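You operate a simulated robot arm through the tools that you are given. There is no shell and no other tool.

Carry out the task below with a simulated robot arm. There is one attempt and no reset: what you move stays moved.

## Task
Gauge the loose cream heel and put it in the tray of its height.
Fine: lift the blue arm back up.

The check looks at the end state, three seconds after you hand in, the way a careful person would. Anything else that was tipped, shoved, dropped, spilled or broken makes it a failure.

## Robot
A 7-joint arm with a four-finger gripper, fixed in place. Base frame: the origin is on the floor under the middle of its stand, x ahead of it, y to its left, z up. Lengths are in mm, angles in rad, forces in N, time in s.
It reaches about 1223 mm from its shoulder. Its first joint turns from -1.204 to 3.002 rad. Payload 3.67 kg.
The TCP is the grasp point between the finger pads, 28 mm short of the fingertips. In the tool frame z runs along the fingers and y along their closing line. The gripper opens to 112 mm; its body begins 73 mm behind the TCP.
Orientation is told as [roll, pitch, yaw] about the base's x, y, z axes, in that order, counted from this pose: with the fingers straight down and closing along the base's y, the tool's x points along the base's -x, its y along +y and its z along -z.

## Interface
- The arm moves only by the tool arm_command. Its argument "deltas" is text: rows parted by semicolons, each of 7 numbers parted by spaces: the gripper command, from -1 (fully open) to 1 (shut), values between in proportion, then the shift along the base's x, y, z in m, then the turn, a rotation vector about the base's x, y, z in rad. In form: claw x y z rx ry rz; .... A call has 1 to 20 rows; each row is the pose to reach, as a shift and turn from the pose commanded when the call began. Each row takes 0.2 s and may step no farther than 50 mm and 0.15 rad from the row before; otherwise, or with a gripper value out of range, the whole call is refused. Where a pose cannot be reached the arm comes as near as it can. A force on the tool above 90 N (or 10 N above the force at the start of the call, whichever is more), or a blocked arm, ends the call early, and 0.2 s more pass. The fingers move at their own pace (about 102.5 mm/s each) and stop on an object; they squeeze with about 27 N. The grip force told is the motor's: it shows also when the fingers shut on nothing. Time passes only in rows, and 0.2 s behind the last, so rows that repeat a pose let the fingers close. The reply holds the time, the measured pose of the TCP, the force on the tool along the base axes, the opening and the grip force, in the units named above and with some noise, with the torque about the TCP (base axes, N m) and any sound that the robot's microphone picked up, and new pictures: "show" is both (left out), scene, wrist or none.
- Cameras (640 x 400 px; columns grow to the right, rows downward): "scene" is fixed at [36.6, -651.9, 1478.5]; the picture's right is [1.00, 0.08, 0.00], its down [-0.07, 0.85, -0.52] and it looks along [-0.04, 0.52, 0.85] (base axes); focal length 214 px, centre (320, 200). "wrist" rides on the gripper at [60, -18, -104] in the tool frame; the picture's right is [0.29, 0.96, 0.00], its down [-0.80, 0.24, -0.55] and it looks along [-0.53, 0.16, 0.83] (tool axes); focal length 234 px, centre (320, 200). There is no depth. A picture from a camera that has moved, and an enlarged one, comes with that camera's place and axes in the base frame and with its lens. The place of the scene camera against the robot may be out by one fixed shift of up to 25 mm in any direction.
- lift_body(by): slides the trunk up (or, below 0, down) by that many mm; the arm rides with it, the base frame stays. It gives what a move gives, with no picture.
- enlarge(camera, box): a new picture of the part [left, top, right, bottom] of that camera's present view, enlarged. No time passes.
- close_job(): hands the job in; it is judged then, once.

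Nothing tells you positions but the pictures and the camera data. Unless the task says otherwise, let go and move clear before handing in.

The tools are called after "Request:" as a command line: name --argument value ..., lists and objects as JSON in quotes. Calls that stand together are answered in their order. arm_command: Moves the arm, as the interface text tells. Its arguments: {"type":"object","properties":{"deltas":{"type":"string"},"show":{"type":"string","enum":["both","scene","wrist","none"]}},"required":["deltas"]} The other tools are called the same way: lift_body (by) moves the trunk up or down; enlarge (camera, box) takes an enlarged picture of a part of a camera's view; close_job () hands the job in.

At the start:

```text
t: 0.0
tool_pos: [535.8, -57.1, 1249.9]
tool_rot: [0.002, -0.001, 0.0]
wrist_force: [-0.1, -0.4, -0.4]
wrist_torque: [-0.02, -0.04, 0.0]
gripper_width: 112.0
grasp_force: 0.1
trunk travel left (down, up): [-725.0, 115.0]
```

scene: 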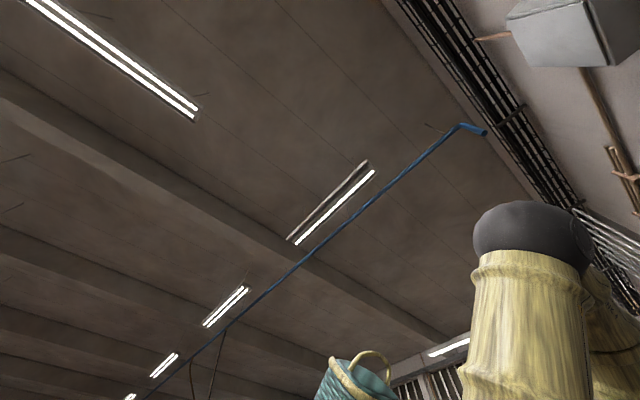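
wrist: 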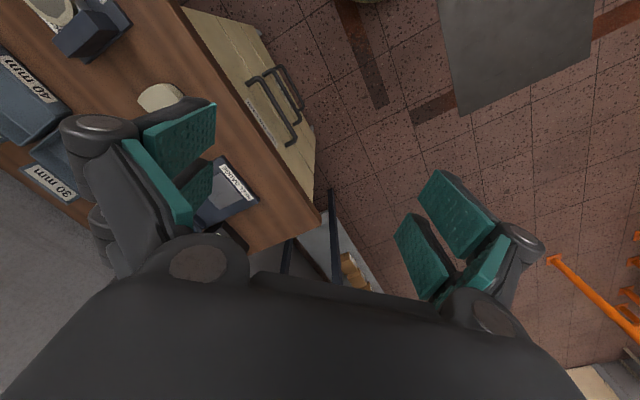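

The scene camera looks up at the ceiling, so it's of little use. The wrist camera shows a wooden bench on one side with trays (labelled 30 mm, 40 mm), a cream cylinder and some sort of gauge. I'll enlarge the views before moving.

Request:
enlarge --camera "wrist" --box '[0, 0, 320, 200]'

Request:
enlarge --camera "wrist" --box '[0, 120, 360, 300]'

Request:
enlarge --camera "scene" --box '[300, 180, 640, 400]'

```text
2.00 times, centred on (160, 100) of wrist
camera zoom: at [474.8, -75.6, 1354.4], right [-0.29, 0.96, 0.0], down [0.8, 0.24, 0.55], along [0.53, 0.16, -0.83], focal length 468 px, centre (640, 400)
```

zoom: 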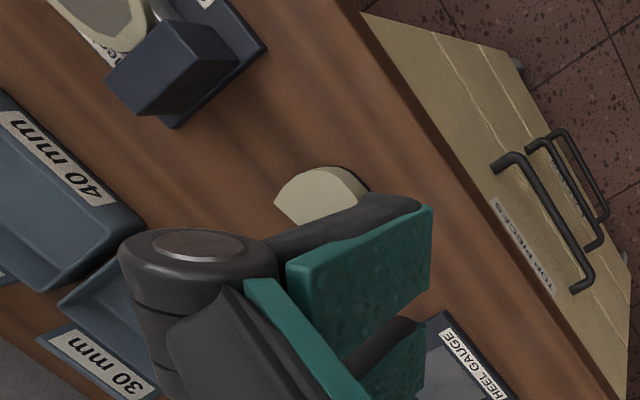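

```text
1.78 times, centred on (180, 210) of wrist
camera zoom: at [474.8, -75.6, 1354.4], right [-0.29, 0.96, 0.0], down [0.8, 0.24, 0.55], along [0.53, 0.16, -0.83], focal length 416 px, centre (569, 182)
```

zoom: 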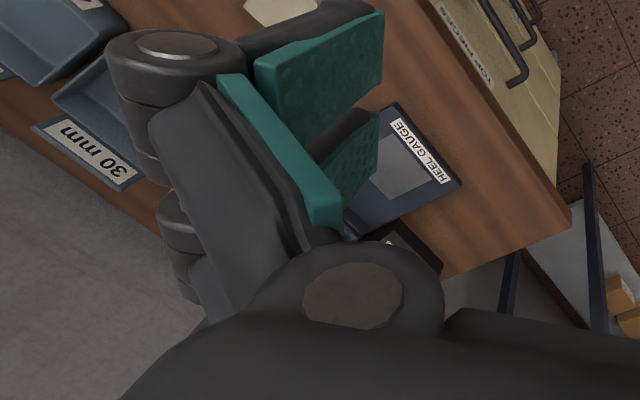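

```text
1.82 times, centred on (470, 290) of scene
camera zoom: at [36.6, -651.9, 1478.5], right [1.0, 0.08, 0.0], down [-0.07, 0.85, -0.52], along [-0.04, 0.52, 0.85], focal length 390 px, centre (47, 36)
```

zoom: 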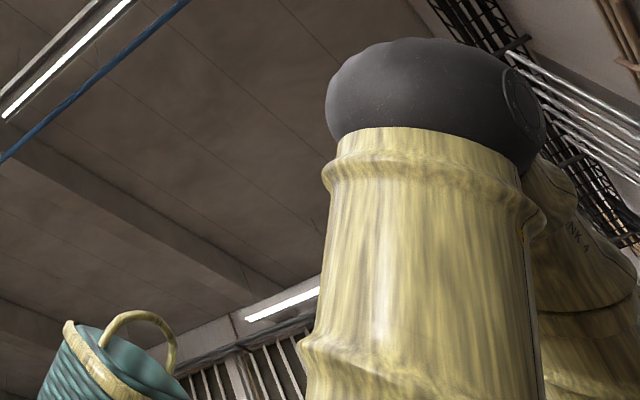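

The bench lies on the robot's right (-y), with the heel gauge, trays and a cream piece on it. I'll move the arm slowly at this height toward -y to get parallax and a view without the fingers in the way.

Request:
arm_command --deltas "-1 0 -0.04 0 0 0 0; -1 0 -0.08 0 0 0 0; -1 0 -0.12 0 0 0 0; -1 0 -0.16 0 0 0 0; -1 0 -0.2 0 0 0 0; -1 0 -0.2 0 0 0 0" --show "both"

```text
t: 1.4
tool_pos: [536.6, -258.7, 1252.1]
tool_rot: [0.001, 0.0, 0.001]
wrist_force: [-0.7, 0.3, 0.3]
wrist_torque: [-0.06, 0.04, 0.0]
gripper_width: 112.2
grasp_force: 0.1
trunk travel left (down, up): [-725.0, 115.0]
camera wrist: at [476.2, -276.5, 1355.3], right [-0.29, 0.96, 0.0], down [0.8, 0.24, 0.55], along [0.53, 0.16, -0.83], focal length 234 px, centre (320, 200)
```

scene: 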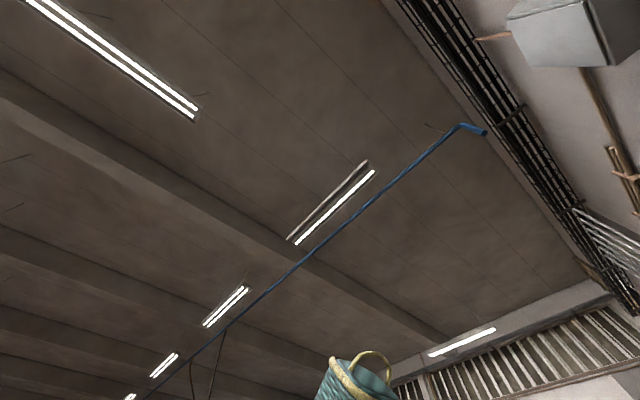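
wrist: 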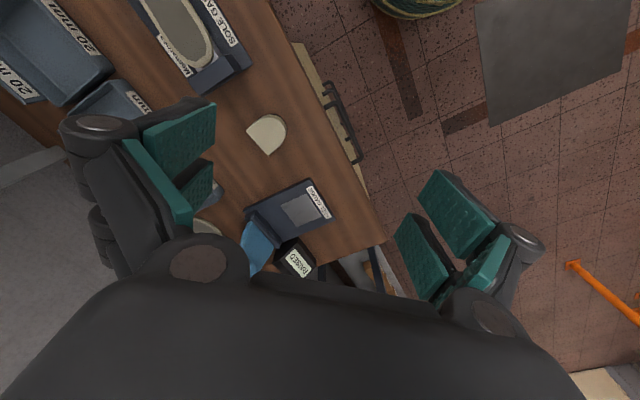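

The cream piece works out at roughly (655, -375, ~890). Next I'll zoom in on the gauge, the trays and the instruments.

Request:
enlarge --camera "wrist" --box '[180, 90, 400, 290]'

Request:
enlarge --camera "wrist" --box '[0, 0, 280, 175]'

```text
2.00 times, centred on (290, 190) of wrist
camera zoom: at [476.2, -276.5, 1355.3], right [-0.29, 0.96, 0.0], down [0.8, 0.24, 0.55], along [0.53, 0.16, -0.83], focal length 468 px, centre (380, 220)
```

zoom: 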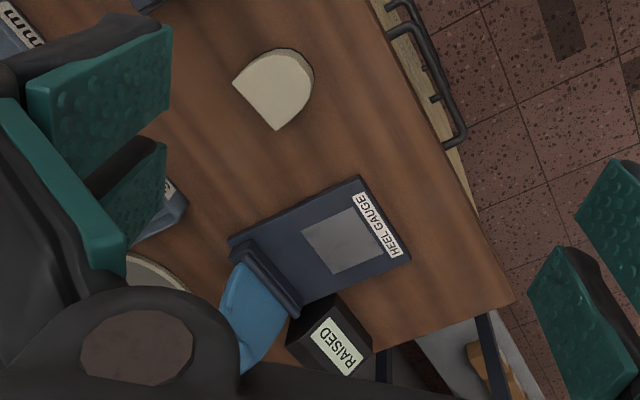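

```text
2.29 times, centred on (140, 88) of wrist
camera zoom: at [476.2, -276.5, 1355.3], right [-0.29, 0.96, 0.0], down [0.8, 0.24, 0.55], along [0.53, 0.16, -0.83], focal length 535 px, centre (731, 457)
```

zoom: 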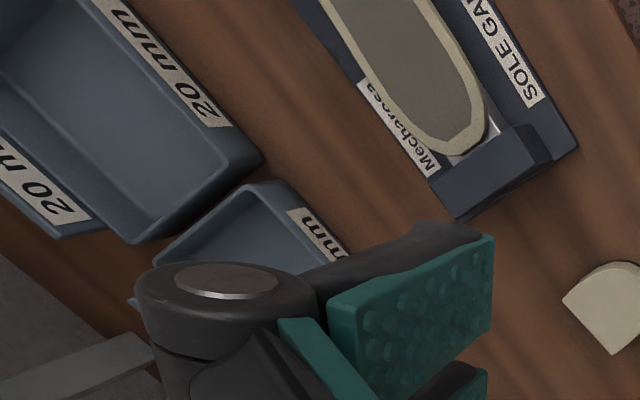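

The heel gauge has its blue arm raised and a readout that says "RAISED". Next to it is a sole gauge, and the trays are farther over (-y). I'll move farther over to see the trays in full.

Request:
arm_command --deltas "-1 0 -0.045 0.01 0 0 0; -1 0 -0.09 0.02 0 0 0; -1 0 -0.135 0.03 0 0 0; -1 0 -0.18 0.04 0 0 0; -1 0 -0.22 0.05 0 0 0; -1 0 -0.22 0.05 0 0 0" --show "wrist"

```text
t: 2.8
tool_pos: [536.3, -479.4, 1295.2]
tool_rot: [0.0, 0.0, 0.001]
wrist_force: [-0.6, 0.5, -0.2]
wrist_torque: [0.03, 0.0, -0.02]
gripper_width: 112.2
grasp_force: 0.1
trunk travel left (down, up): [-725.0, 115.0]
camera wrist: at [475.8, -496.5, 1400.5], right [-0.29, 0.96, 0.0], down [0.8, 0.24, 0.55], along [0.53, 0.16, -0.83], focal length 234 px, centre (320, 200)
```

wrist: 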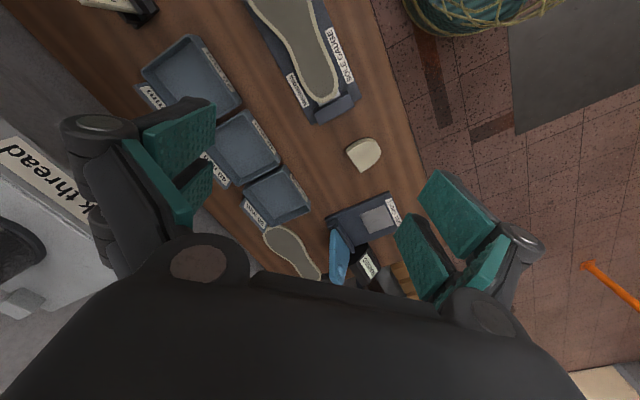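

Request:
enlarge --camera "wrist" --box '[120, 10, 440, 210]'

Request:
enlarge --camera "wrist" --box '[220, 120, 440, 300]'

Request:
enlarge --camera "wrist" --box '[0, 0, 220, 137]'

```text
2.00 times, centred on (280, 110) of wrist
camera zoom: at [475.8, -496.5, 1400.5], right [-0.29, 0.96, 0.0], down [0.8, 0.24, 0.55], along [0.53, 0.16, -0.83], focal length 468 px, centre (400, 380)
```

zoom: 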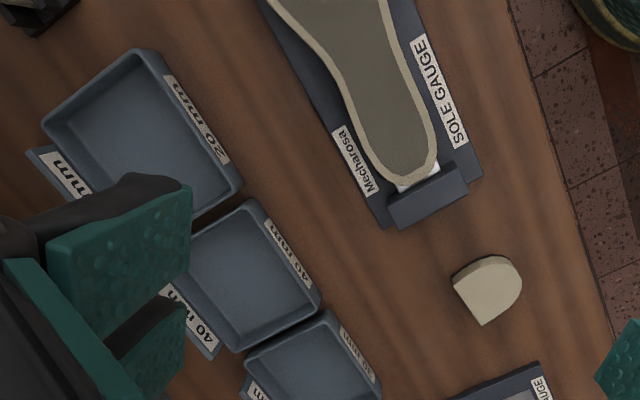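

```text
2.22 times, centred on (330, 210) of wrist
camera zoom: at [475.8, -496.5, 1400.5], right [-0.29, 0.96, 0.0], down [0.8, 0.24, 0.55], along [0.53, 0.16, -0.83], focal length 520 px, centre (298, 178)
```

zoom: 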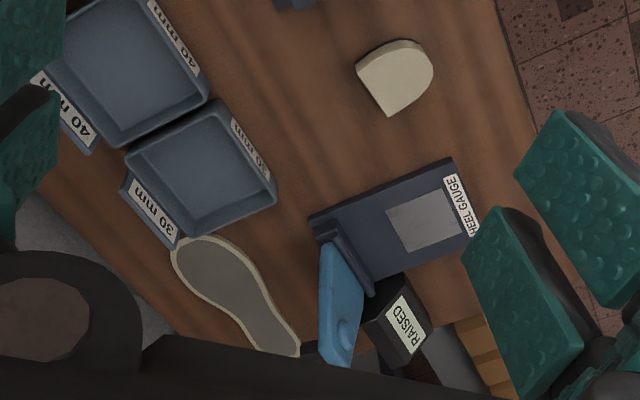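

```text
2.91 times, centred on (110, 68) of wrist
camera zoom: at [475.8, -496.5, 1400.5], right [-0.29, 0.96, 0.0], down [0.8, 0.24, 0.55], along [0.53, 0.16, -0.83], focal length 681 px, centre (931, 582)
```

zoom: 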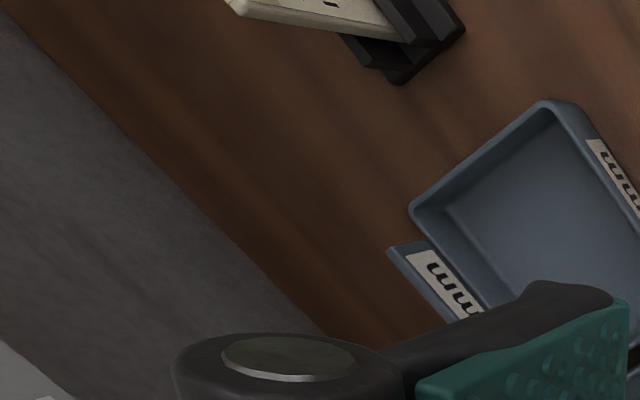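

So the bench sits at about 45° to the base. Empty trays run along its far side in the order 20, 40, 30 mm, and the heel gauge pad is near (829, -219, 868) with its blue arm standing upright at the far end. I'll turn the wrist square to the bench and move in for a closer look at the gauge.

Request:
arm_command --deltas "-1 0.017 0.035 -0.016 0 0 -0.087; -1 0.034 0.07 -0.032 0 0 -0.174; -1 0.051 0.105 -0.048 0 0 -0.262; -1 0.068 0.142 -0.064 0 0 -0.349; -1 0.085 0.177 -0.08 0 0 -0.436; -1 0.102 0.212 -0.096 0 0 -0.523; -1 0.119 0.248 -0.112 0 0 -0.611; -1 0.136 0.283 -0.128 0 0 -0.698; -1 0.154 0.319 -0.145 0 0 -0.785; -1 0.154 0.319 -0.145 0 0 -0.785" --show "wrist"

```text
t: 5.0
tool_pos: [688.5, -157.6, 1155.0]
tool_rot: [0.002, 0.0, -0.784]
wrist_force: [-0.6, -0.4, 0.7]
wrist_torque: [0.04, -0.05, 0.01]
gripper_width: 112.0
grasp_force: 0.0
trunk travel left (down, up): [-725.0, 115.0]
camera wrist: at [632.8, -128.0, 1259.9], right [0.47, 0.88, 0.0], down [0.73, -0.4, 0.55], along [0.49, -0.26, -0.83], focal length 234 px, centre (320, 200)
```

wrist: 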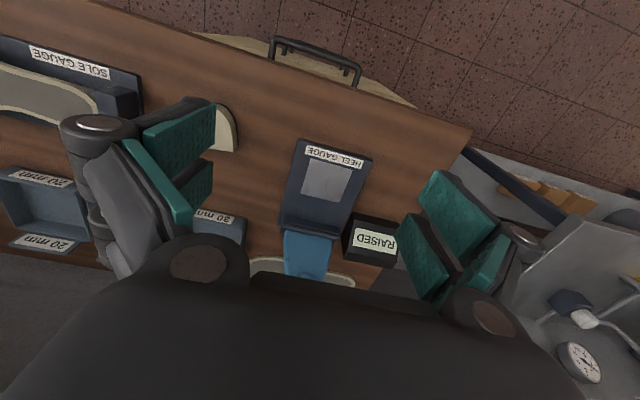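

Request:
enlarge --camera "wrist" --box '[220, 110, 440, 290]'

Request:
enlarge --camera "wrist" --box '[440, 120, 640, 400]'

```text
2.22 times, centred on (330, 200) of wrist
camera zoom: at [632.8, -128.0, 1259.9], right [0.47, 0.88, 0.0], down [0.73, -0.4, 0.55], along [0.49, -0.26, -0.83], focal length 520 px, centre (298, 200)
```

zoom: 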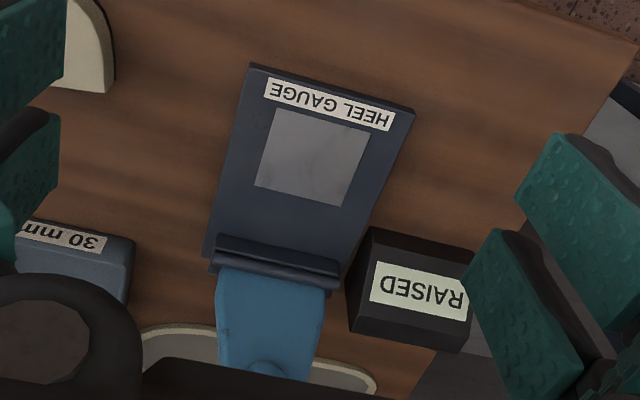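

```text
1.43 times, centred on (540, 260) of wrist
camera zoom: at [632.8, -128.0, 1259.9], right [0.47, 0.88, 0.0], down [0.73, -0.4, 0.55], along [0.49, -0.26, -0.83], focal length 334 px, centre (6, 114)
```

zoom: 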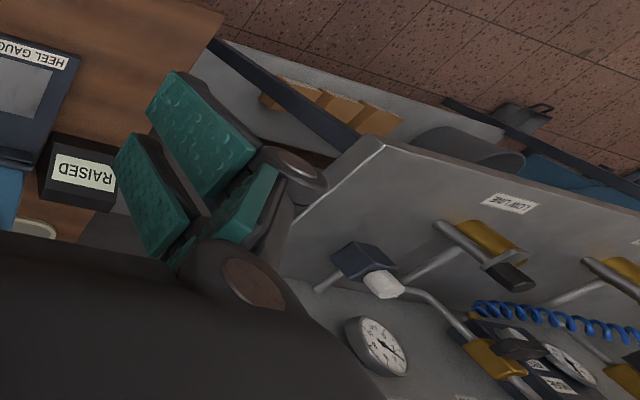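

The blue arm is a flat plate with a round foot on its inner face. I'll tilt the hand outward from a pulled-back position to see the arm, the heel and the readout from a lower angle.

Request:
arm_command --deltas "-1 -0.01 0.01 -0.02 -0.07 -0.07 0; -1 -0.02 0.02 -0.04 -0.14 -0.14 0; -1 -0.03 0.03 -0.06 -0.21 -0.21 0; -1 -0.04 0.04 -0.08 -0.28 -0.28 0; -1 -0.05 0.05 -0.095 -0.35 -0.35 0; -1 -0.05 0.05 -0.11 -0.42 -0.42 0; -1 -0.05 0.05 -0.11 -0.42 -0.42 0" --show "wrist"

```text
t: 6.6
tool_pos: [637.4, -108.4, 1047.6]
tool_rot: [-0.001, -0.593, -0.785]
wrist_force: [0.7, 0.3, 0.4]
wrist_torque: [0.03, 0.02, 0.08]
gripper_width: 112.2
grasp_force: 0.0
trunk travel left (down, up): [-725.0, 115.0]
camera wrist: at [549.0, -44.9, 1100.5], right [0.51, 0.85, -0.16], down [0.42, -0.08, 0.91], along [0.75, -0.53, -0.39], focal length 234 px, centre (320, 200)
```

wrist: 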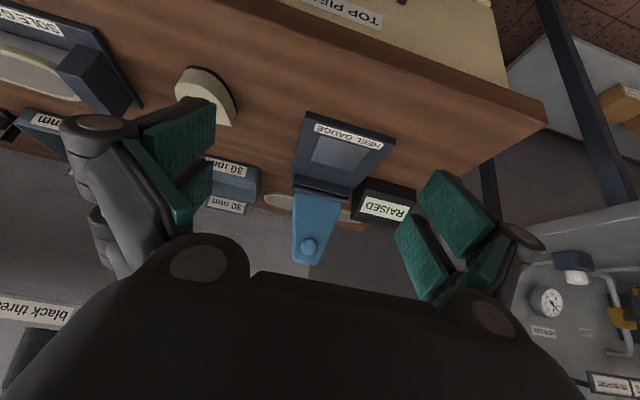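

Request:
enlarge --camera "wrist" --box '[230, 90, 430, 290]'

Request:
enlarge --camera "wrist" --box '[140, 50, 260, 140]'

```text
2.00 times, centred on (330, 190) of wrist
camera zoom: at [549.0, -44.9, 1100.5], right [0.51, 0.85, -0.16], down [0.42, -0.08, 0.91], along [0.75, -0.53, -0.39], focal length 468 px, centre (300, 220)
```

zoom: 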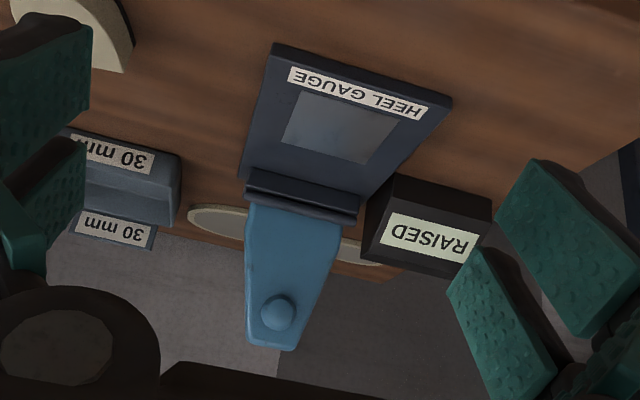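

```text
4.44 times, centred on (200, 95) of wrist
camera zoom: at [549.0, -44.9, 1100.5], right [0.51, 0.85, -0.16], down [0.42, -0.08, 0.91], along [0.75, -0.53, -0.39], focal length 1041 px, centre (853, 667)
```

zoom: 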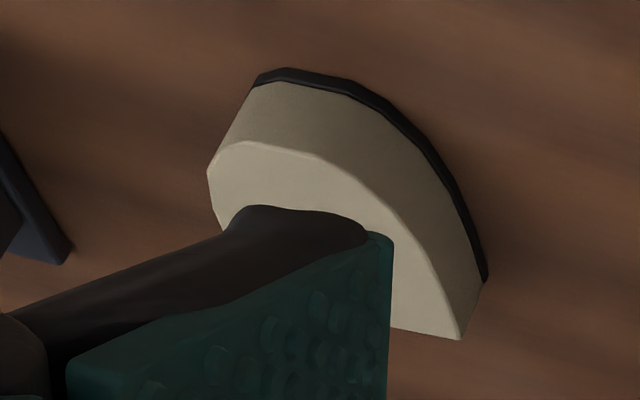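

The blue arm stands vertical, hinged near (908, -300, 887), and carries a round foot about 126 mm up on the side facing the robot. The heel sits rubber-down and tapers. I'll look at the gauge from the tray side to get its profile before touching anything.

Request:
arm_command --deltas "-1 0.005 -0.035 0.001 0 0 0.125; -1 0.01 -0.07 0.002 0 0 0.25; -1 0.015 -0.105 0.003 0 0 0.375; -1 0.02 -0.14 0.004 0 0 0.5; -1 0.025 -0.175 0.005 0 0 0.625; -1 0.03 -0.21 0.006 0 0 0.75; -1 0.035 -0.245 0.007 0 0 0.875; -1 0.04 -0.283 0.009 0 0 1.0; -1 0.04 -0.283 0.009 0 0 1.0" --show "wrist"

```text
t: 8.6
tool_pos: [680.4, -393.1, 1055.5]
tool_rot: [-0.002, -0.594, 0.218]
wrist_force: [0.8, -0.1, 0.7]
wrist_torque: [-0.02, 0.01, -0.02]
gripper_width: 112.2
grasp_force: 0.1
trunk travel left (down, up): [-725.0, 115.0]
camera wrist: at [578.7, -433.2, 1108.9], right [-0.44, 0.88, -0.16], down [0.29, 0.31, 0.9], along [0.85, 0.35, -0.39], focal length 234 px, centre (320, 200)
```

wrist: 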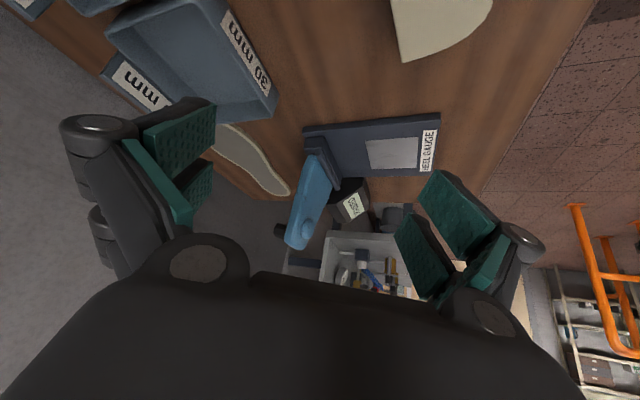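

Request:
enlarge --camera "wrist" --box '[250, 100, 450, 260]'

Request:
enlarge --camera "wrist" --box '[360, 0, 520, 100]'

Request:
enlarge --camera "wrist" --box '[0, 0, 300, 188]'

```text
2.50 times, centred on (350, 180) of wrist
camera zoom: at [578.7, -433.2, 1108.9], right [-0.44, 0.88, -0.16], down [0.29, 0.31, 0.9], along [0.85, 0.35, -0.39], focal length 585 px, centre (245, 250)
```

zoom: 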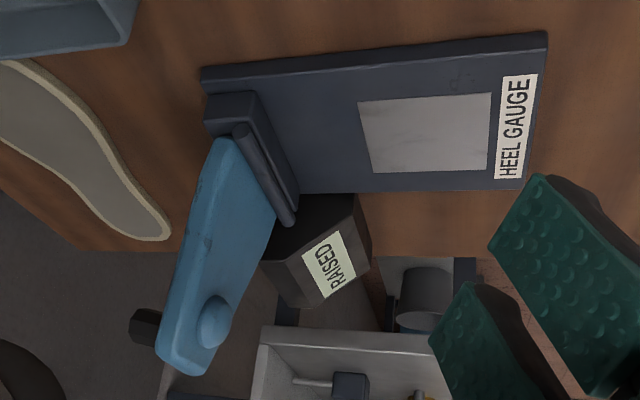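

```text
4.00 times, centred on (440, 50) of wrist
camera zoom: at [578.7, -433.2, 1108.9], right [-0.44, 0.88, -0.16], down [0.29, 0.31, 0.9], along [0.85, 0.35, -0.39], focal length 937 px, centre (-160, 800)
```

zoom: 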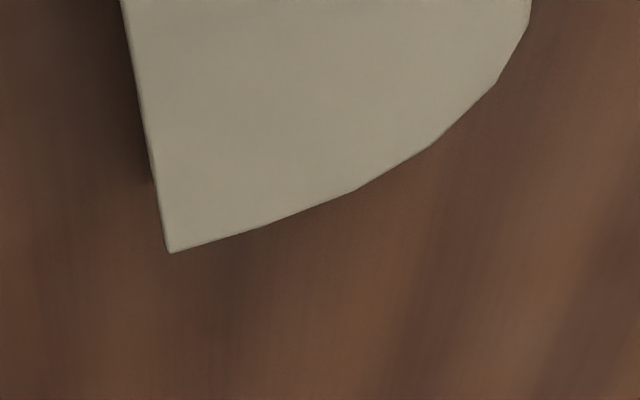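

```text
2.13 times, centred on (150, 94) of wrist
camera zoom: at [578.7, -433.2, 1108.9], right [-0.44, 0.88, -0.16], down [0.29, 0.31, 0.9], along [0.85, 0.35, -0.39], focal length 498 px, centre (682, 426)
```

zoom: 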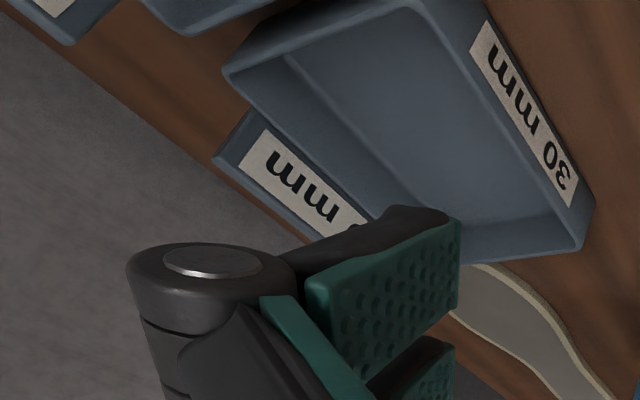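

Something dark sticks out of the back of the arm near its tip, probably a handle. I'll look down on it from above to find where it is.

Request:
arm_command --deltas "-1 0 0 0.045 -0.025 0.115 0; -1 0.03 0.02 0.08 -0.05 0.23 0; -1 0.07 0.042 0.091 -0.077 0.347 0; -1 0.11 0.068 0.091 -0.103 0.463 0; -1 0.15 0.093 0.091 -0.1285 0.58 0; -1 0.15 0.093 0.091 -0.1285 0.58 0" --show "wrist"

```text
refused: row 2 steps farther than a row can; nothing moved
```

The call was refused because row 2 stepped slightly too far, and nothing moved. I'll send the same move in smaller steps.

Request:
arm_command --deltas "-1 0 0 0.045 -0.025 0.115 0; -1 0.025 0.015 0.08 -0.05 0.23 0; -1 0.065 0.04 0.091 -0.077 0.347 0; -1 0.107 0.066 0.091 -0.103 0.463 0; -1 0.15 0.09 0.091 -0.1285 0.58 0; -1 0.15 0.09 0.091 -0.1285 0.58 0" --show "wrist"

```text
t: 10.0
tool_pos: [830.5, -302.1, 1147.8]
tool_rot: [-0.002, -0.001, 0.217]
wrist_force: [0.3, 0.6, 0.3]
wrist_torque: [0.0, -0.05, -0.03]
gripper_width: 112.0
grasp_force: 0.1
trunk travel left (down, up): [-725.0, 115.0]
camera wrist: at [774.9, -332.7, 1252.3], right [-0.49, 0.87, 0.0], down [0.73, 0.41, 0.55], along [0.48, 0.27, -0.83], focal length 234 px, centre (320, 200)
```

wrist: 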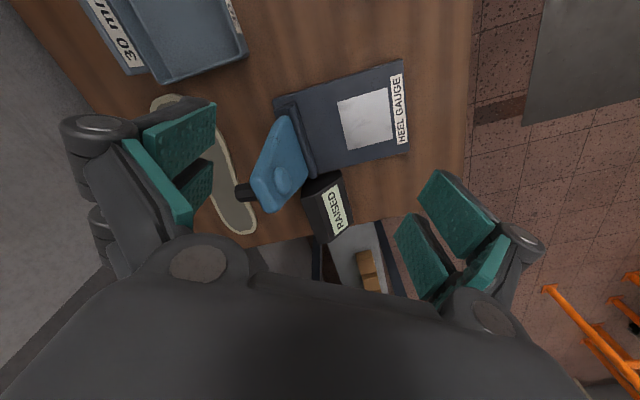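

Request:
enlarge --camera "wrist" --box '[210, 80, 370, 240]'

Request:
enlarge --camera "wrist" --box '[60, 0, 420, 225]'

```text
2.50 times, centred on (290, 160) of wrist
camera zoom: at [774.9, -332.7, 1252.3], right [-0.49, 0.87, 0.0], down [0.73, 0.41, 0.55], along [0.48, 0.27, -0.83], focal length 585 px, centre (395, 300)
```

zoom: 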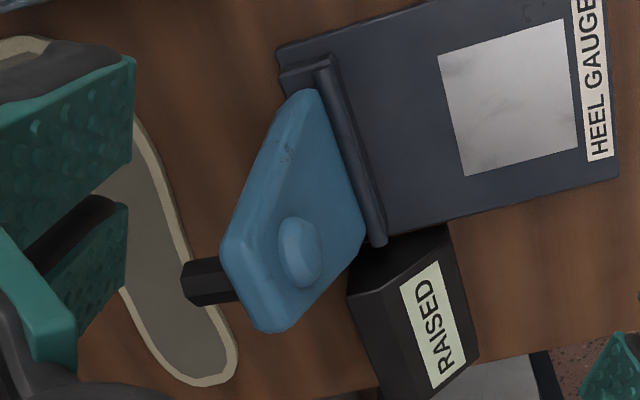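

```text
1.78 times, centred on (240, 112) of wrist
camera zoom: at [774.9, -332.7, 1252.3], right [-0.49, 0.87, 0.0], down [0.73, 0.41, 0.55], along [0.48, 0.27, -0.83], focal length 416 px, centre (462, 356)
```

zoom: 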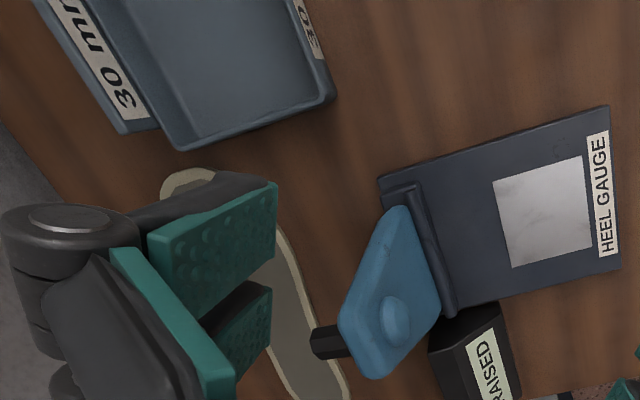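

The arm has an octagonal black handle peg on its back face, with its end at about (952, -347, 1015). I'll close the fingers in free air to learn the finger geometry.

Request:
arm_command --deltas "0.5 0 0 0 0 0 0; 0.5 0 0 0 0 0 0; 0.5 0 0 0 0 0 0" --show "wrist"

```text
t: 10.8
tool_pos: [832.9, -302.7, 1146.2]
tool_rot: [-0.001, 0.001, 0.217]
wrist_force: [0.0, 0.3, 0.2]
wrist_torque: [0.0, -0.03, -0.06]
gripper_width: 27.7
grasp_force: 0.0
trunk travel left (down, up): [-725.0, 115.0]
camera wrist: at [777.2, -331.9, 1250.3], right [-0.49, 0.87, 0.0], down [0.73, 0.41, 0.55], along [0.48, 0.27, -0.83], focal length 234 px, centre (320, 200)
```

wrist: 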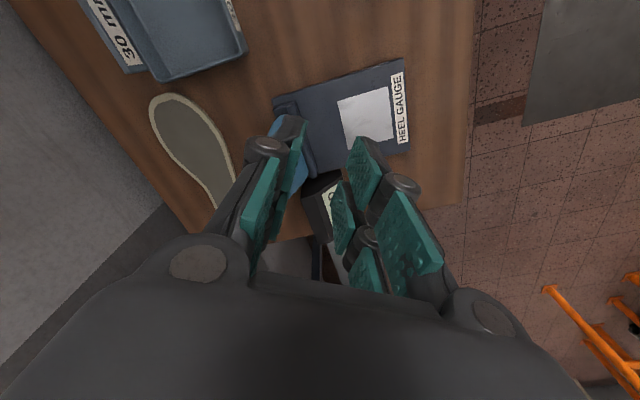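

Request:
enlarge --camera "wrist" --box '[200, 110, 460, 310]'

```text
2.00 times, centred on (330, 210) of wrist
camera zoom: at [777.2, -331.9, 1250.3], right [-0.49, 0.87, 0.0], down [0.73, 0.41, 0.55], along [0.48, 0.27, -0.83], focal length 468 px, centre (300, 180)
```

zoom: 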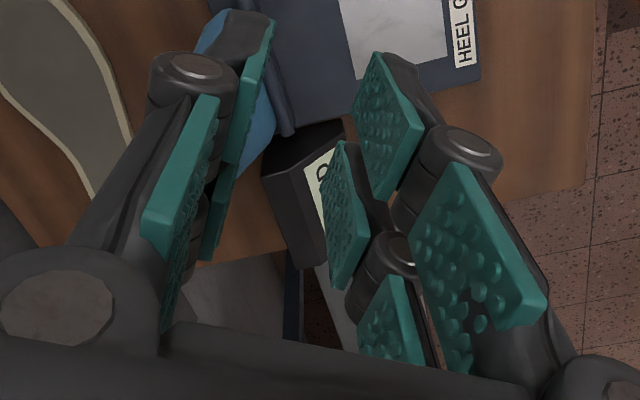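

Each finger is jointed, with two pads per side, and the tips move forward as it closes. Next I'll hover over the heel with the fingers aligned to its straight sides (yaw about -0.63) to refine its position.

Request:
arm_command --deltas "-1 -0.03 -0.006 0 0 0 -0.14; -1 -0.06 -0.012 -0.015 0 0 -0.28; -1 -0.09 -0.018 -0.03 0 0 -0.42; -1 -0.12 -0.023 -0.05 0 0 -0.56; -1 -0.15 -0.028 -0.07 0 0 -0.70; -1 -0.177 -0.034 -0.086 0 0 -0.847; -1 -0.177 -0.034 -0.086 0 0 -0.847" --show "wrist"

```text
t: 12.4
tool_pos: [653.4, -334.4, 1059.2]
tool_rot: [-0.002, 0.001, -0.633]
wrist_force: [0.8, 0.3, 0.3]
wrist_torque: [0.01, -0.01, -0.01]
gripper_width: 111.8
grasp_force: 0.1
trunk travel left (down, up): [-725.0, 115.0]
camera wrist: at [594.2, -313.1, 1163.3], right [0.33, 0.94, 0.0], down [0.79, -0.28, 0.55], along [0.52, -0.19, -0.83], focal length 234 px, centre (320, 200)
```

wrist: 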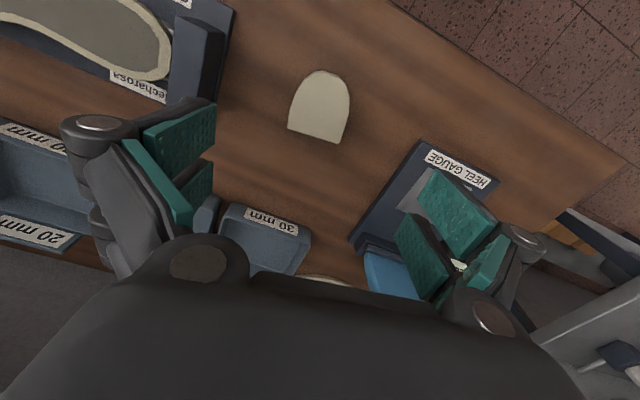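

Request:
enlarge --camera "wrist" --box '[260, 50, 380, 160]'

```text
3.64 times, centred on (320, 105) of wrist
camera zoom: at [594.2, -313.1, 1163.3], right [0.33, 0.94, 0.0], down [0.79, -0.28, 0.55], along [0.52, -0.19, -0.83], focal length 852 px, centre (320, 546)
```

zoom: 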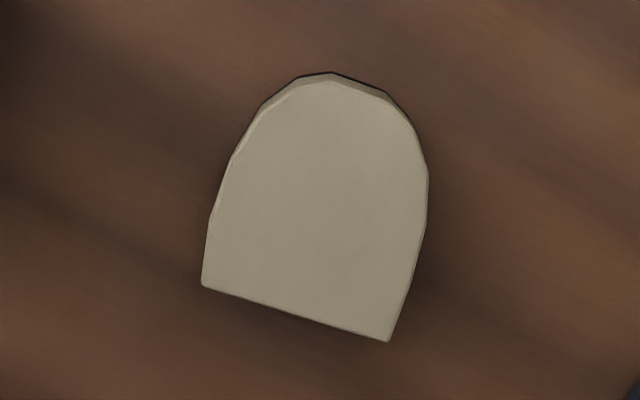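

The heel is about 65 mm wide, centred near (660, -340), with its top at about z 886 and the bench at about z 852. I'll descend in stages with the opening narrowed to about 92 mm.

Request:
arm_command --deltas "-0.64 0.0072 -0.0047 -0.03 0 0 0; -0.64 0.0072 -0.0047 -0.07 0 0 0; -0.64 0.0072 -0.0047 -0.11 0 0 0; -0.64 0.0072 -0.0047 -0.13 0 0 0; -0.64 0.0072 -0.0047 -0.13 0 0 0" --show "wrist"

```text
t: 13.6
tool_pos: [660.0, -339.9, 928.2]
tool_rot: [-0.004, 0.0, -0.63]
wrist_force: [0.6, 1.1, -0.9]
wrist_torque: [0.02, 0.0, 0.02]
gripper_width: 92.0
grasp_force: 0.0
trunk travel left (down, up): [-725.0, 115.0]
camera wrist: at [600.7, -317.8, 1032.9], right [0.33, 0.94, 0.0], down [0.79, -0.28, 0.55], along [0.52, -0.18, -0.83], focal length 234 px, centre (320, 200)
```

wrist: 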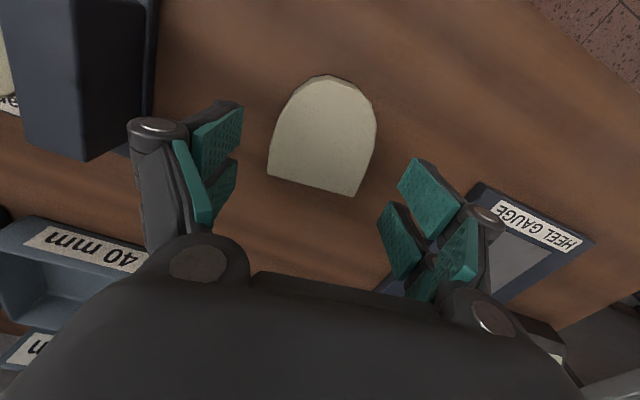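

The heel is well centred between the fingers. I'll go down to about z 884 and close on it.

Request:
arm_command --deltas "-0.64 0 0 -0.025 0 0 0; -0.64 0 0 -0.044 0 0 0; -0.64 0 0 -0.044 0 0 0; 0.2 0 0 -0.044 0 0 0; 0.6 0 0 -0.044 0 0 0; 0.9 0 0 -0.044 0 0 0; 0.9 0 0 -0.044 0 0 0; 0.9 0 0 -0.044 0 0 0" --show "wrist"

```text
t: 15.4
tool_pos: [661.9, -341.7, 884.5]
tool_rot: [0.0, 0.001, -0.63]
wrist_force: [1.3, 1.8, 0.7]
wrist_torque: [0.02, 0.05, -0.04]
gripper_width: 65.0
grasp_force: 27.0
trunk travel left (down, up): [-725.0, 115.0]
camera wrist: at [601.4, -319.4, 989.0], right [0.33, 0.94, 0.0], down [0.79, -0.28, 0.55], along [0.52, -0.18, -0.83], focal length 234 px, centre (320, 200)
```

wrist: 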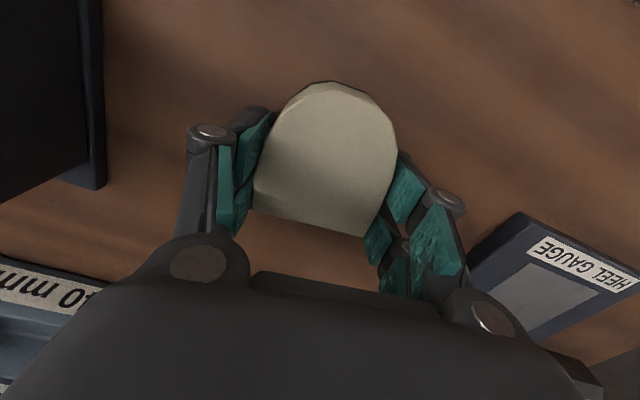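

The fingers have gripped the heel (65 mm, 27 N). I'll lift straight up and check the hold.

Request:
arm_command --deltas "0.9 0 0 0.01 0 0 0; 0.9 0 0 0.03 0 0 0; 0.9 0 0 0.06 0 0 0; 0.9 0 0 0.09 0 0 0; 0.9 0 0 0.1 0 0 0; 0.9 0 0 0.1 0 0 0" --show "wrist"

```text
t: 16.8
tool_pos: [660.4, -341.1, 985.8]
tool_rot: [0.0, 0.0, -0.632]
wrist_force: [-0.3, -0.5, -0.1]
wrist_torque: [-0.03, 0.01, 0.01]
gripper_width: 65.0
grasp_force: 26.9
trunk travel left (down, up): [-725.0, 115.0]
camera wrist: at [601.0, -319.4, 1089.8], right [0.33, 0.94, 0.0], down [0.79, -0.28, 0.55], along [0.52, -0.18, -0.83], focal length 234 px, centre (320, 200)
```

wrist: 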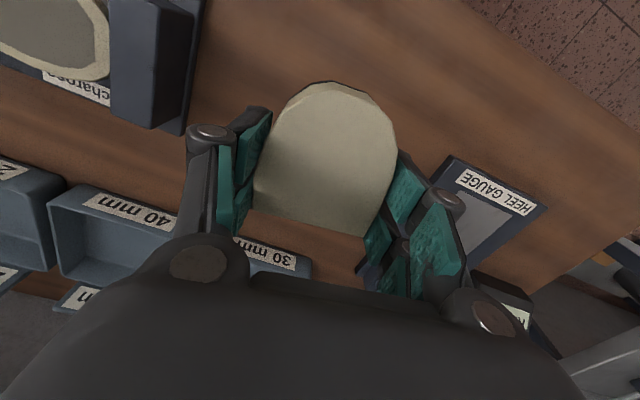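

The heel is held firmly. I'll carry it over the gauge pad, squaring it to the gauge on the way.

Request:
arm_command --deltas "0.9 0.035 0.0226 0 0 0 -0.03; 0.9 0.07 0.0452 0 0 0 -0.06; 0.9 0.105 0.0678 0 0 0 -0.09; 0.9 0.14 0.0904 0 0 0 -0.12; 0.9 0.1748 0.113 0 0 0 -0.153; 0.9 0.1748 0.113 0 0 0 -0.153; 0.9 0.1748 0.113 -0.03 0 0 -0.153; 0.9 0.1748 0.113 -0.05 0 0 -0.153; 0.9 0.1748 0.113 -0.05 0 0 -0.153" --show "wrist"

```text
t: 18.8
tool_pos: [835.0, -227.3, 934.3]
tool_rot: [0.0, 0.0, -0.784]
wrist_force: [-0.4, 0.8, -1.1]
wrist_torque: [0.0, 0.02, 0.01]
gripper_width: 65.3
grasp_force: 27.1
trunk travel left (down, up): [-725.0, 115.0]
camera wrist: at [780.3, -197.9, 1038.7], right [0.47, 0.88, 0.0], down [0.73, -0.39, 0.55], along [0.49, -0.26, -0.83], focal length 234 px, centre (320, 200)
```

wrist: 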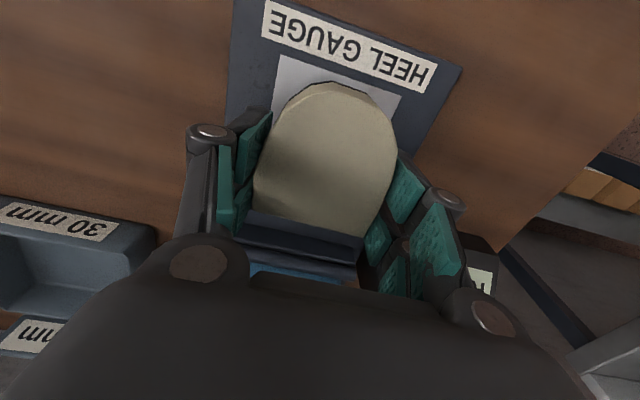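

It lines up with the pad. I'll lower it gently in small steps and watch the force.

Request:
arm_command --deltas "0.9 0 0 -0.012 0 0 0; 0.9 0 0 -0.024 0 0 0; 0.9 0 0 -0.028 0 0 0; 0.9 0 0 -0.028 0 0 0" --show "none"

Request:
arm_command --deltas "0.9 0 0 -0.002 0 0 0; 0.9 0 0 -0.002 0 0 0" --show "none"

Request:
arm_command --deltas "0.9 0 0 -0.002 0 0 0; 0.9 0 0 -0.002 0 0 0" --show "wrist"

```text
t: 19.8
tool_pos: [835.7, -229.3, 906.7]
tool_rot: [-0.002, -0.001, -0.785]
wrist_force: [0.0, -0.2, -1.2]
wrist_torque: [0.01, -0.01, -0.01]
gripper_width: 65.2
grasp_force: 27.4
trunk travel left (down, up): [-725.0, 115.0]
```

```text
t: 20.4
tool_pos: [835.5, -229.0, 906.0]
tool_rot: [-0.001, 0.001, -0.785]
wrist_force: [-0.5, 0.5, -0.2]
wrist_torque: [-0.03, -0.03, 0.02]
gripper_width: 65.1
grasp_force: 26.3
trunk travel left (down, up): [-725.0, 115.0]
```

```text
t: 21.0
tool_pos: [834.3, -226.9, 903.2]
tool_rot: [-0.002, 0.001, -0.784]
wrist_force: [0.4, 0.3, -0.8]
wrist_torque: [0.01, -0.02, -0.02]
gripper_width: 65.0
grasp_force: 26.8
trunk travel left (down, up): [-725.0, 115.0]
camera wrist: at [779.3, -197.6, 1007.6], right [0.47, 0.88, 0.0], down [0.73, -0.39, 0.55], along [0.49, -0.26, -0.83], focal length 234 px, centre (320, 200)
```

wrist: 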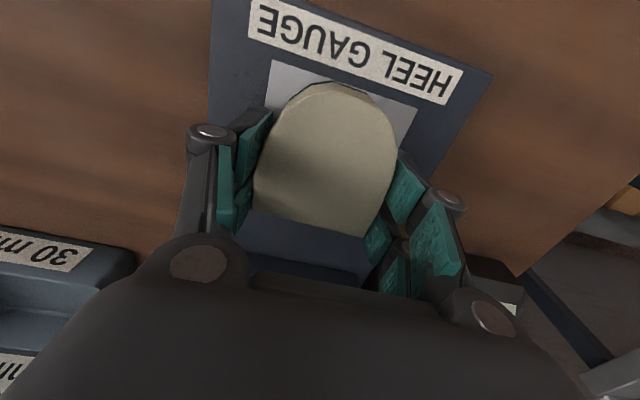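

Request:
arm_command --deltas "0.9 0 0 -0.002 0 0 0; 0.9 0 0 -0.002 0 0 0" --show "none"

Request:
arm_command --deltas "0.9 0 0 -0.0015 0 0 0; 0.9 0 0 -0.0015 0 0 0" --show "none"

Request:
arm_command --deltas "0.9 0 0 -0.0015 0 0 0; 0.9 0 0 -0.0015 0 0 0" --show "none"

```text
t: 21.6
tool_pos: [835.5, -227.4, 901.8]
tool_rot: [-0.002, 0.001, -0.781]
wrist_force: [-0.5, -0.1, -1.0]
wrist_torque: [-0.01, 0.0, -0.06]
gripper_width: 64.9
grasp_force: 26.8
trunk travel left (down, up): [-725.0, 115.0]
```

```text
t: 22.2
tool_pos: [835.8, -226.9, 900.7]
tool_rot: [-0.002, 0.0, -0.783]
wrist_force: [-0.4, 0.0, -0.6]
wrist_torque: [-0.03, -0.01, -0.01]
gripper_width: 65.0
grasp_force: 27.2
trunk travel left (down, up): [-725.0, 115.0]
```

```text
t: 22.8
tool_pos: [833.7, -226.3, 898.4]
tool_rot: [-0.001, 0.0, -0.784]
wrist_force: [0.1, -1.2, 4.6]
wrist_torque: [0.01, 0.29, 0.05]
gripper_width: 65.2
grasp_force: 26.8
trunk travel left (down, up): [-725.0, 115.0]
```

There's contact (about 4.6 N). I'll open the fingers, then rise and back away to look.

Request:
arm_command --deltas "0.0 0 0 0 0 0 0; -0.4 0 0 0 0 0 0; -0.64 0 0 0 0 0 0; -0.64 0 0 0 0 0 0" --show "wrist"

```text
t: 23.8
tool_pos: [835.0, -225.4, 898.1]
tool_rot: [-0.002, 0.002, -0.781]
wrist_force: [-0.9, 0.2, 0.4]
wrist_torque: [0.0, 0.0, 0.0]
gripper_width: 91.6
grasp_force: 0.0
trunk travel left (down, up): [-725.0, 115.0]
camera wrist: at [779.2, -196.8, 1002.1], right [0.47, 0.88, 0.0], down [0.73, -0.39, 0.55], along [0.49, -0.26, -0.83], focal length 234 px, centre (320, 200)
```

wrist: 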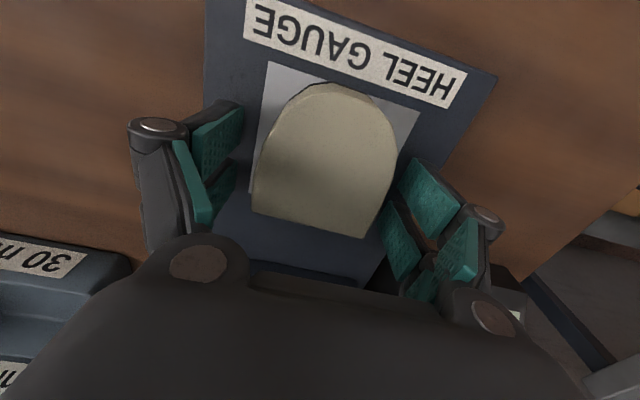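

The heel sits squarely on the pad. I'll rise clear, go around to the tray side and look along the hinge, to pin down the hinge axis and handle before moving the arm.

Request:
arm_command --deltas "-0.64 0 0 0.03 0 0 0; -0.64 0 0 0.075 0 0 0; -0.64 0 0 0.12 0 0 0; -0.64 0 0 0.165 0 0 0; -0.64 0 0 0.21 0 0 0; -0.64 0 0 0.242 0 0 0; -0.64 -0.01 -0.021 0.242 0 0 0.14; -0.64 -0.02 -0.042 0.242 0 0 0.28; -0.64 -0.03 -0.063 0.242 0 0 0.42; -0.64 -0.04 -0.085 0.242 0 0 0.56; -0.64 -0.05 -0.106 0.242 0 0 0.70; -0.64 -0.06 -0.127 0.242 0 0 0.84; -0.64 -0.07 -0.148 0.242 0 0 0.98; -0.64 -0.08 -0.17 0.242 0 0 1.12; -0.64 -0.09 -0.191 0.242 0 0 1.26; -0.64 -0.1 -0.213 0.242 0 0 1.395; -0.64 -0.1 -0.213 0.242 0 0 1.395" --show "wrist"

```text
t: 27.4
tool_pos: [736.5, -438.6, 1140.9]
tool_rot: [-0.002, 0.002, 0.612]
wrist_force: [0.4, -0.4, -0.3]
wrist_torque: [-0.04, 0.02, -0.01]
gripper_width: 91.8
grasp_force: 0.0
trunk travel left (down, up): [-725.0, 115.0]
camera wrist: at [697.6, -486.4, 1245.3], right [-0.79, 0.62, 0.0], down [0.51, 0.66, 0.55], along [0.34, 0.43, -0.83], focal length 234 px, centre (320, 200)
```

wrist: 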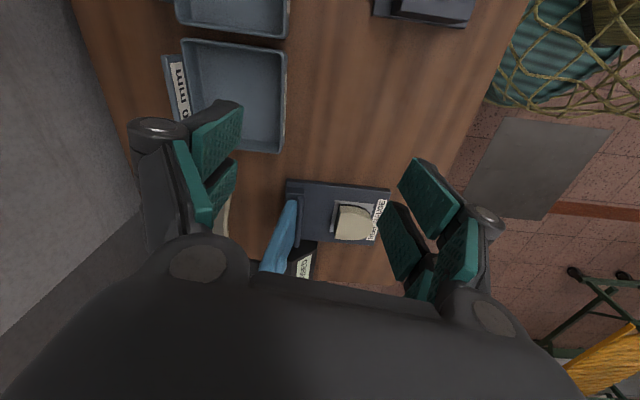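

Request:
arm_command --deltas "-0.64 0.004 -0.004 -0.03 0.068 -0.0974 0; -0.64 0.008 -0.008 -0.06 0.136 -0.195 0; -0.64 0.012 -0.012 -0.09 0.204 -0.292 0; -0.64 0.016 -0.016 -0.12 0.272 -0.39 0; -0.64 0.0185 -0.019 -0.143 0.34 -0.487 0; -0.64 0.0185 -0.019 -0.143 0.34 -0.487 0" --show "wrist"

```text
t: 28.8
tool_pos: [756.4, -460.2, 996.0]
tool_rot: [-0.002, -0.595, 0.611]
wrist_force: [-1.2, 0.4, 0.2]
wrist_torque: [0.01, 0.0, -0.02]
gripper_width: 92.0
grasp_force: 0.1
trunk travel left (down, up): [-725.0, 115.0]
camera wrist: at [677.5, -535.4, 1049.5], right [-0.74, 0.65, -0.16], down [0.15, 0.4, 0.91], along [0.65, 0.65, -0.39], focal length 234 px, centre (320, 200)
```

wrist: 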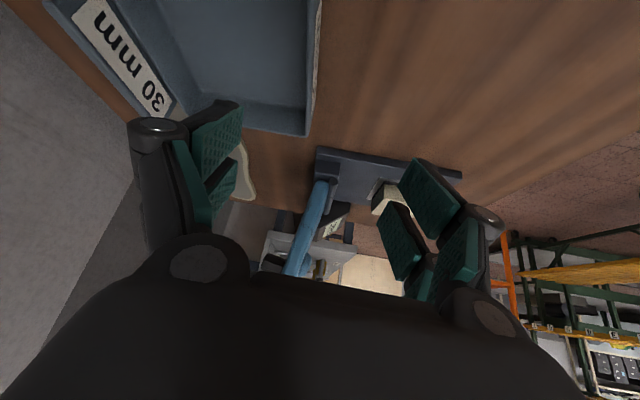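

Request:
enlarge --camera "wrist" --box '[250, 130, 410, 290]'

Request:
enlarge --camera "wrist" --box '[290, 140, 370, 200]'

```text
2.50 times, centred on (330, 210) of wrist
camera zoom: at [677.5, -535.4, 1049.5], right [-0.74, 0.65, -0.16], down [0.15, 0.4, 0.91], along [0.65, 0.65, -0.39], focal length 585 px, centre (295, 175)
```

zoom: 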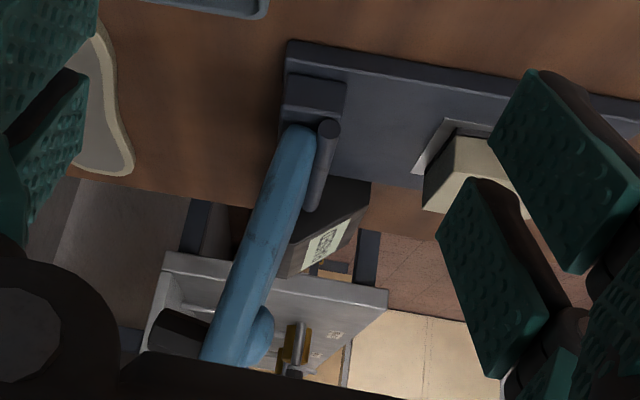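

```text
6.67 times, centred on (330, 170) of wrist
camera zoom: at [677.5, -535.4, 1049.5], right [-0.74, 0.65, -0.16], down [0.15, 0.4, 0.91], along [0.65, 0.65, -0.39], focal length 1561 px, centre (253, 400)
```

zoom: 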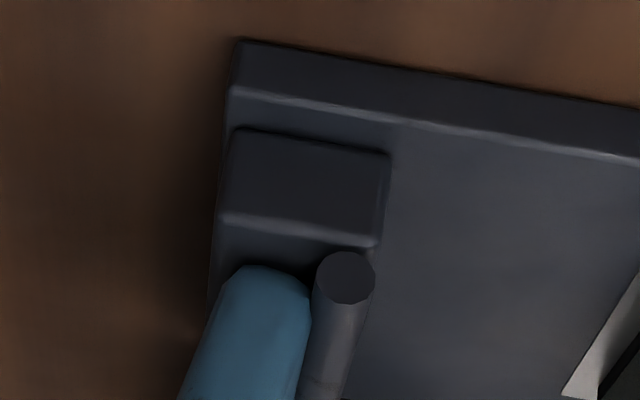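

Now the mechanism is clear. The pivot rod is at about e2=841 along the bench depth and z 906. The arm leans back about 8°, and its handle peg sticks out of the back at about z 1015. I'll level the hand, rise, and hover over the handle to refine its position.

Request:
arm_command --deltas "-0.64 0 0 0.03 -0.068 0.0974 0; -0.64 0 0 0.06 -0.136 0.195 0; -0.64 0 0 0.09 -0.204 0.292 0; -0.64 0 0 0.12 -0.272 0.39 0; -0.64 0 0 0.153 -0.34 0.487 0; -0.64 0 0 0.153 -0.34 0.487 0" --show "none"

Request:
arm_command --deltas "-0.25 0.02 0.011 0 0 0 -0.14; -0.25 0.04 0.022 0 0 0 -0.28; -0.25 0.06 0.033 0 0 0 -0.42; -0.25 0.08 0.044 0 0 0 -0.56; -0.25 0.1 0.055 0 0 0 -0.70; -0.25 0.12 0.066 0 0 0 -0.84; -0.25 0.14 0.077 0 0 0 -0.98; -0.25 0.16 0.088 0 0 0 -1.12; -0.25 0.18 0.099 0 0 0 -1.26; -0.25 0.2005 0.1102 0 0 0 -1.395; -0.25 0.2005 0.1102 -0.02 0 0 -1.395; -0.25 0.2005 0.1102 -0.02 0 0 -1.395" --show "wrist"

```text
t: 30.2
tool_pos: [752.3, -461.8, 1150.8]
tool_rot: [0.0, -0.001, 0.611]
wrist_force: [0.6, -1.7, -0.7]
wrist_torque: [0.06, 0.02, -0.05]
gripper_width: 91.9
grasp_force: 0.0
trunk travel left (down, up): [-725.0, 115.0]
```

```text
t: 32.8
tool_pos: [953.1, -349.9, 1129.9]
tool_rot: [-0.002, 0.0, -0.784]
wrist_force: [-0.3, -0.1, 0.4]
wrist_torque: [-0.03, -0.03, -0.04]
gripper_width: 69.8
grasp_force: 0.1
trunk travel left (down, up): [-725.0, 115.0]
camera wrist: at [898.5, -319.0, 1234.1], right [0.47, 0.88, 0.0], down [0.73, -0.39, 0.55], along [0.49, -0.26, -0.83], focal length 234 px, centre (320, 200)
```

wrist: 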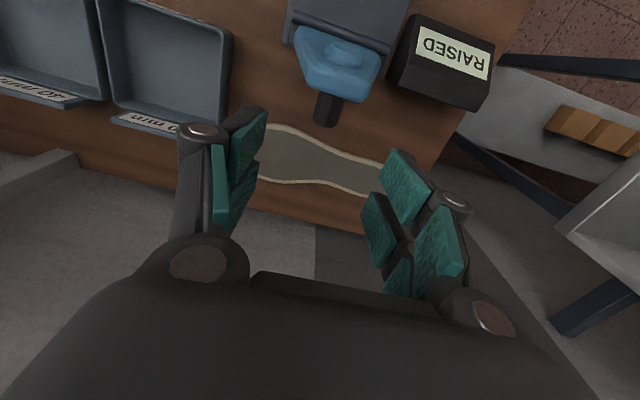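

Request:
enlarge --camera "wrist" --box '[270, 10, 410, 140]'

```text
3.08 times, centred on (340, 75) of wrist
camera zoom: at [898.5, -319.0, 1234.1], right [0.47, 0.88, 0.0], down [0.73, -0.39, 0.55], along [0.49, -0.26, -0.83], focal length 720 px, centre (258, 585)
```

zoom: 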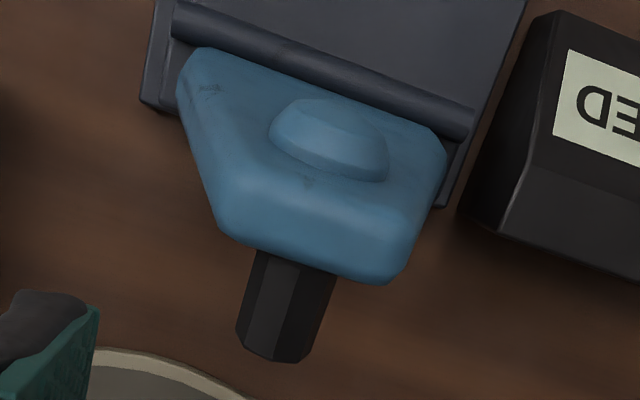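

From here the handle's end is at about e2=917 and its centre at about e1=432, slightly offset from my centre line, and the gauge is turned about 1.5°. I'll correct for both and descend partway around the handle to check clearance.

Request:
arm_command --deltas "-0.07 0.0057 0 -0.02 0 0 0.027; -0.07 0.0057 0 -0.045 0 0 0.027; -0.07 0.0057 0 -0.06 0 0 0.027; -0.07 0.0057 0 -0.06 0 0 0.027" --show "wrist"

```text
t: 33.8
tool_pos: [958.9, -347.8, 1069.2]
tool_rot: [-0.002, 0.001, -0.757]
wrist_force: [-0.3, -0.7, 0.2]
wrist_torque: [0.02, 0.01, 0.01]
gripper_width: 59.9
grasp_force: 0.1
trunk travel left (down, up): [-725.0, 115.0]
camera wrist: at [902.5, -320.1, 1173.7], right [0.45, 0.89, 0.0], down [0.74, -0.37, 0.55], along [0.49, -0.25, -0.83], focal length 234 px, centre (320, 200)
```

wrist: 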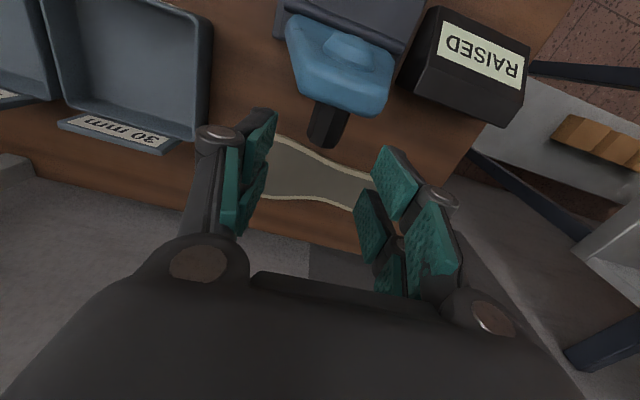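

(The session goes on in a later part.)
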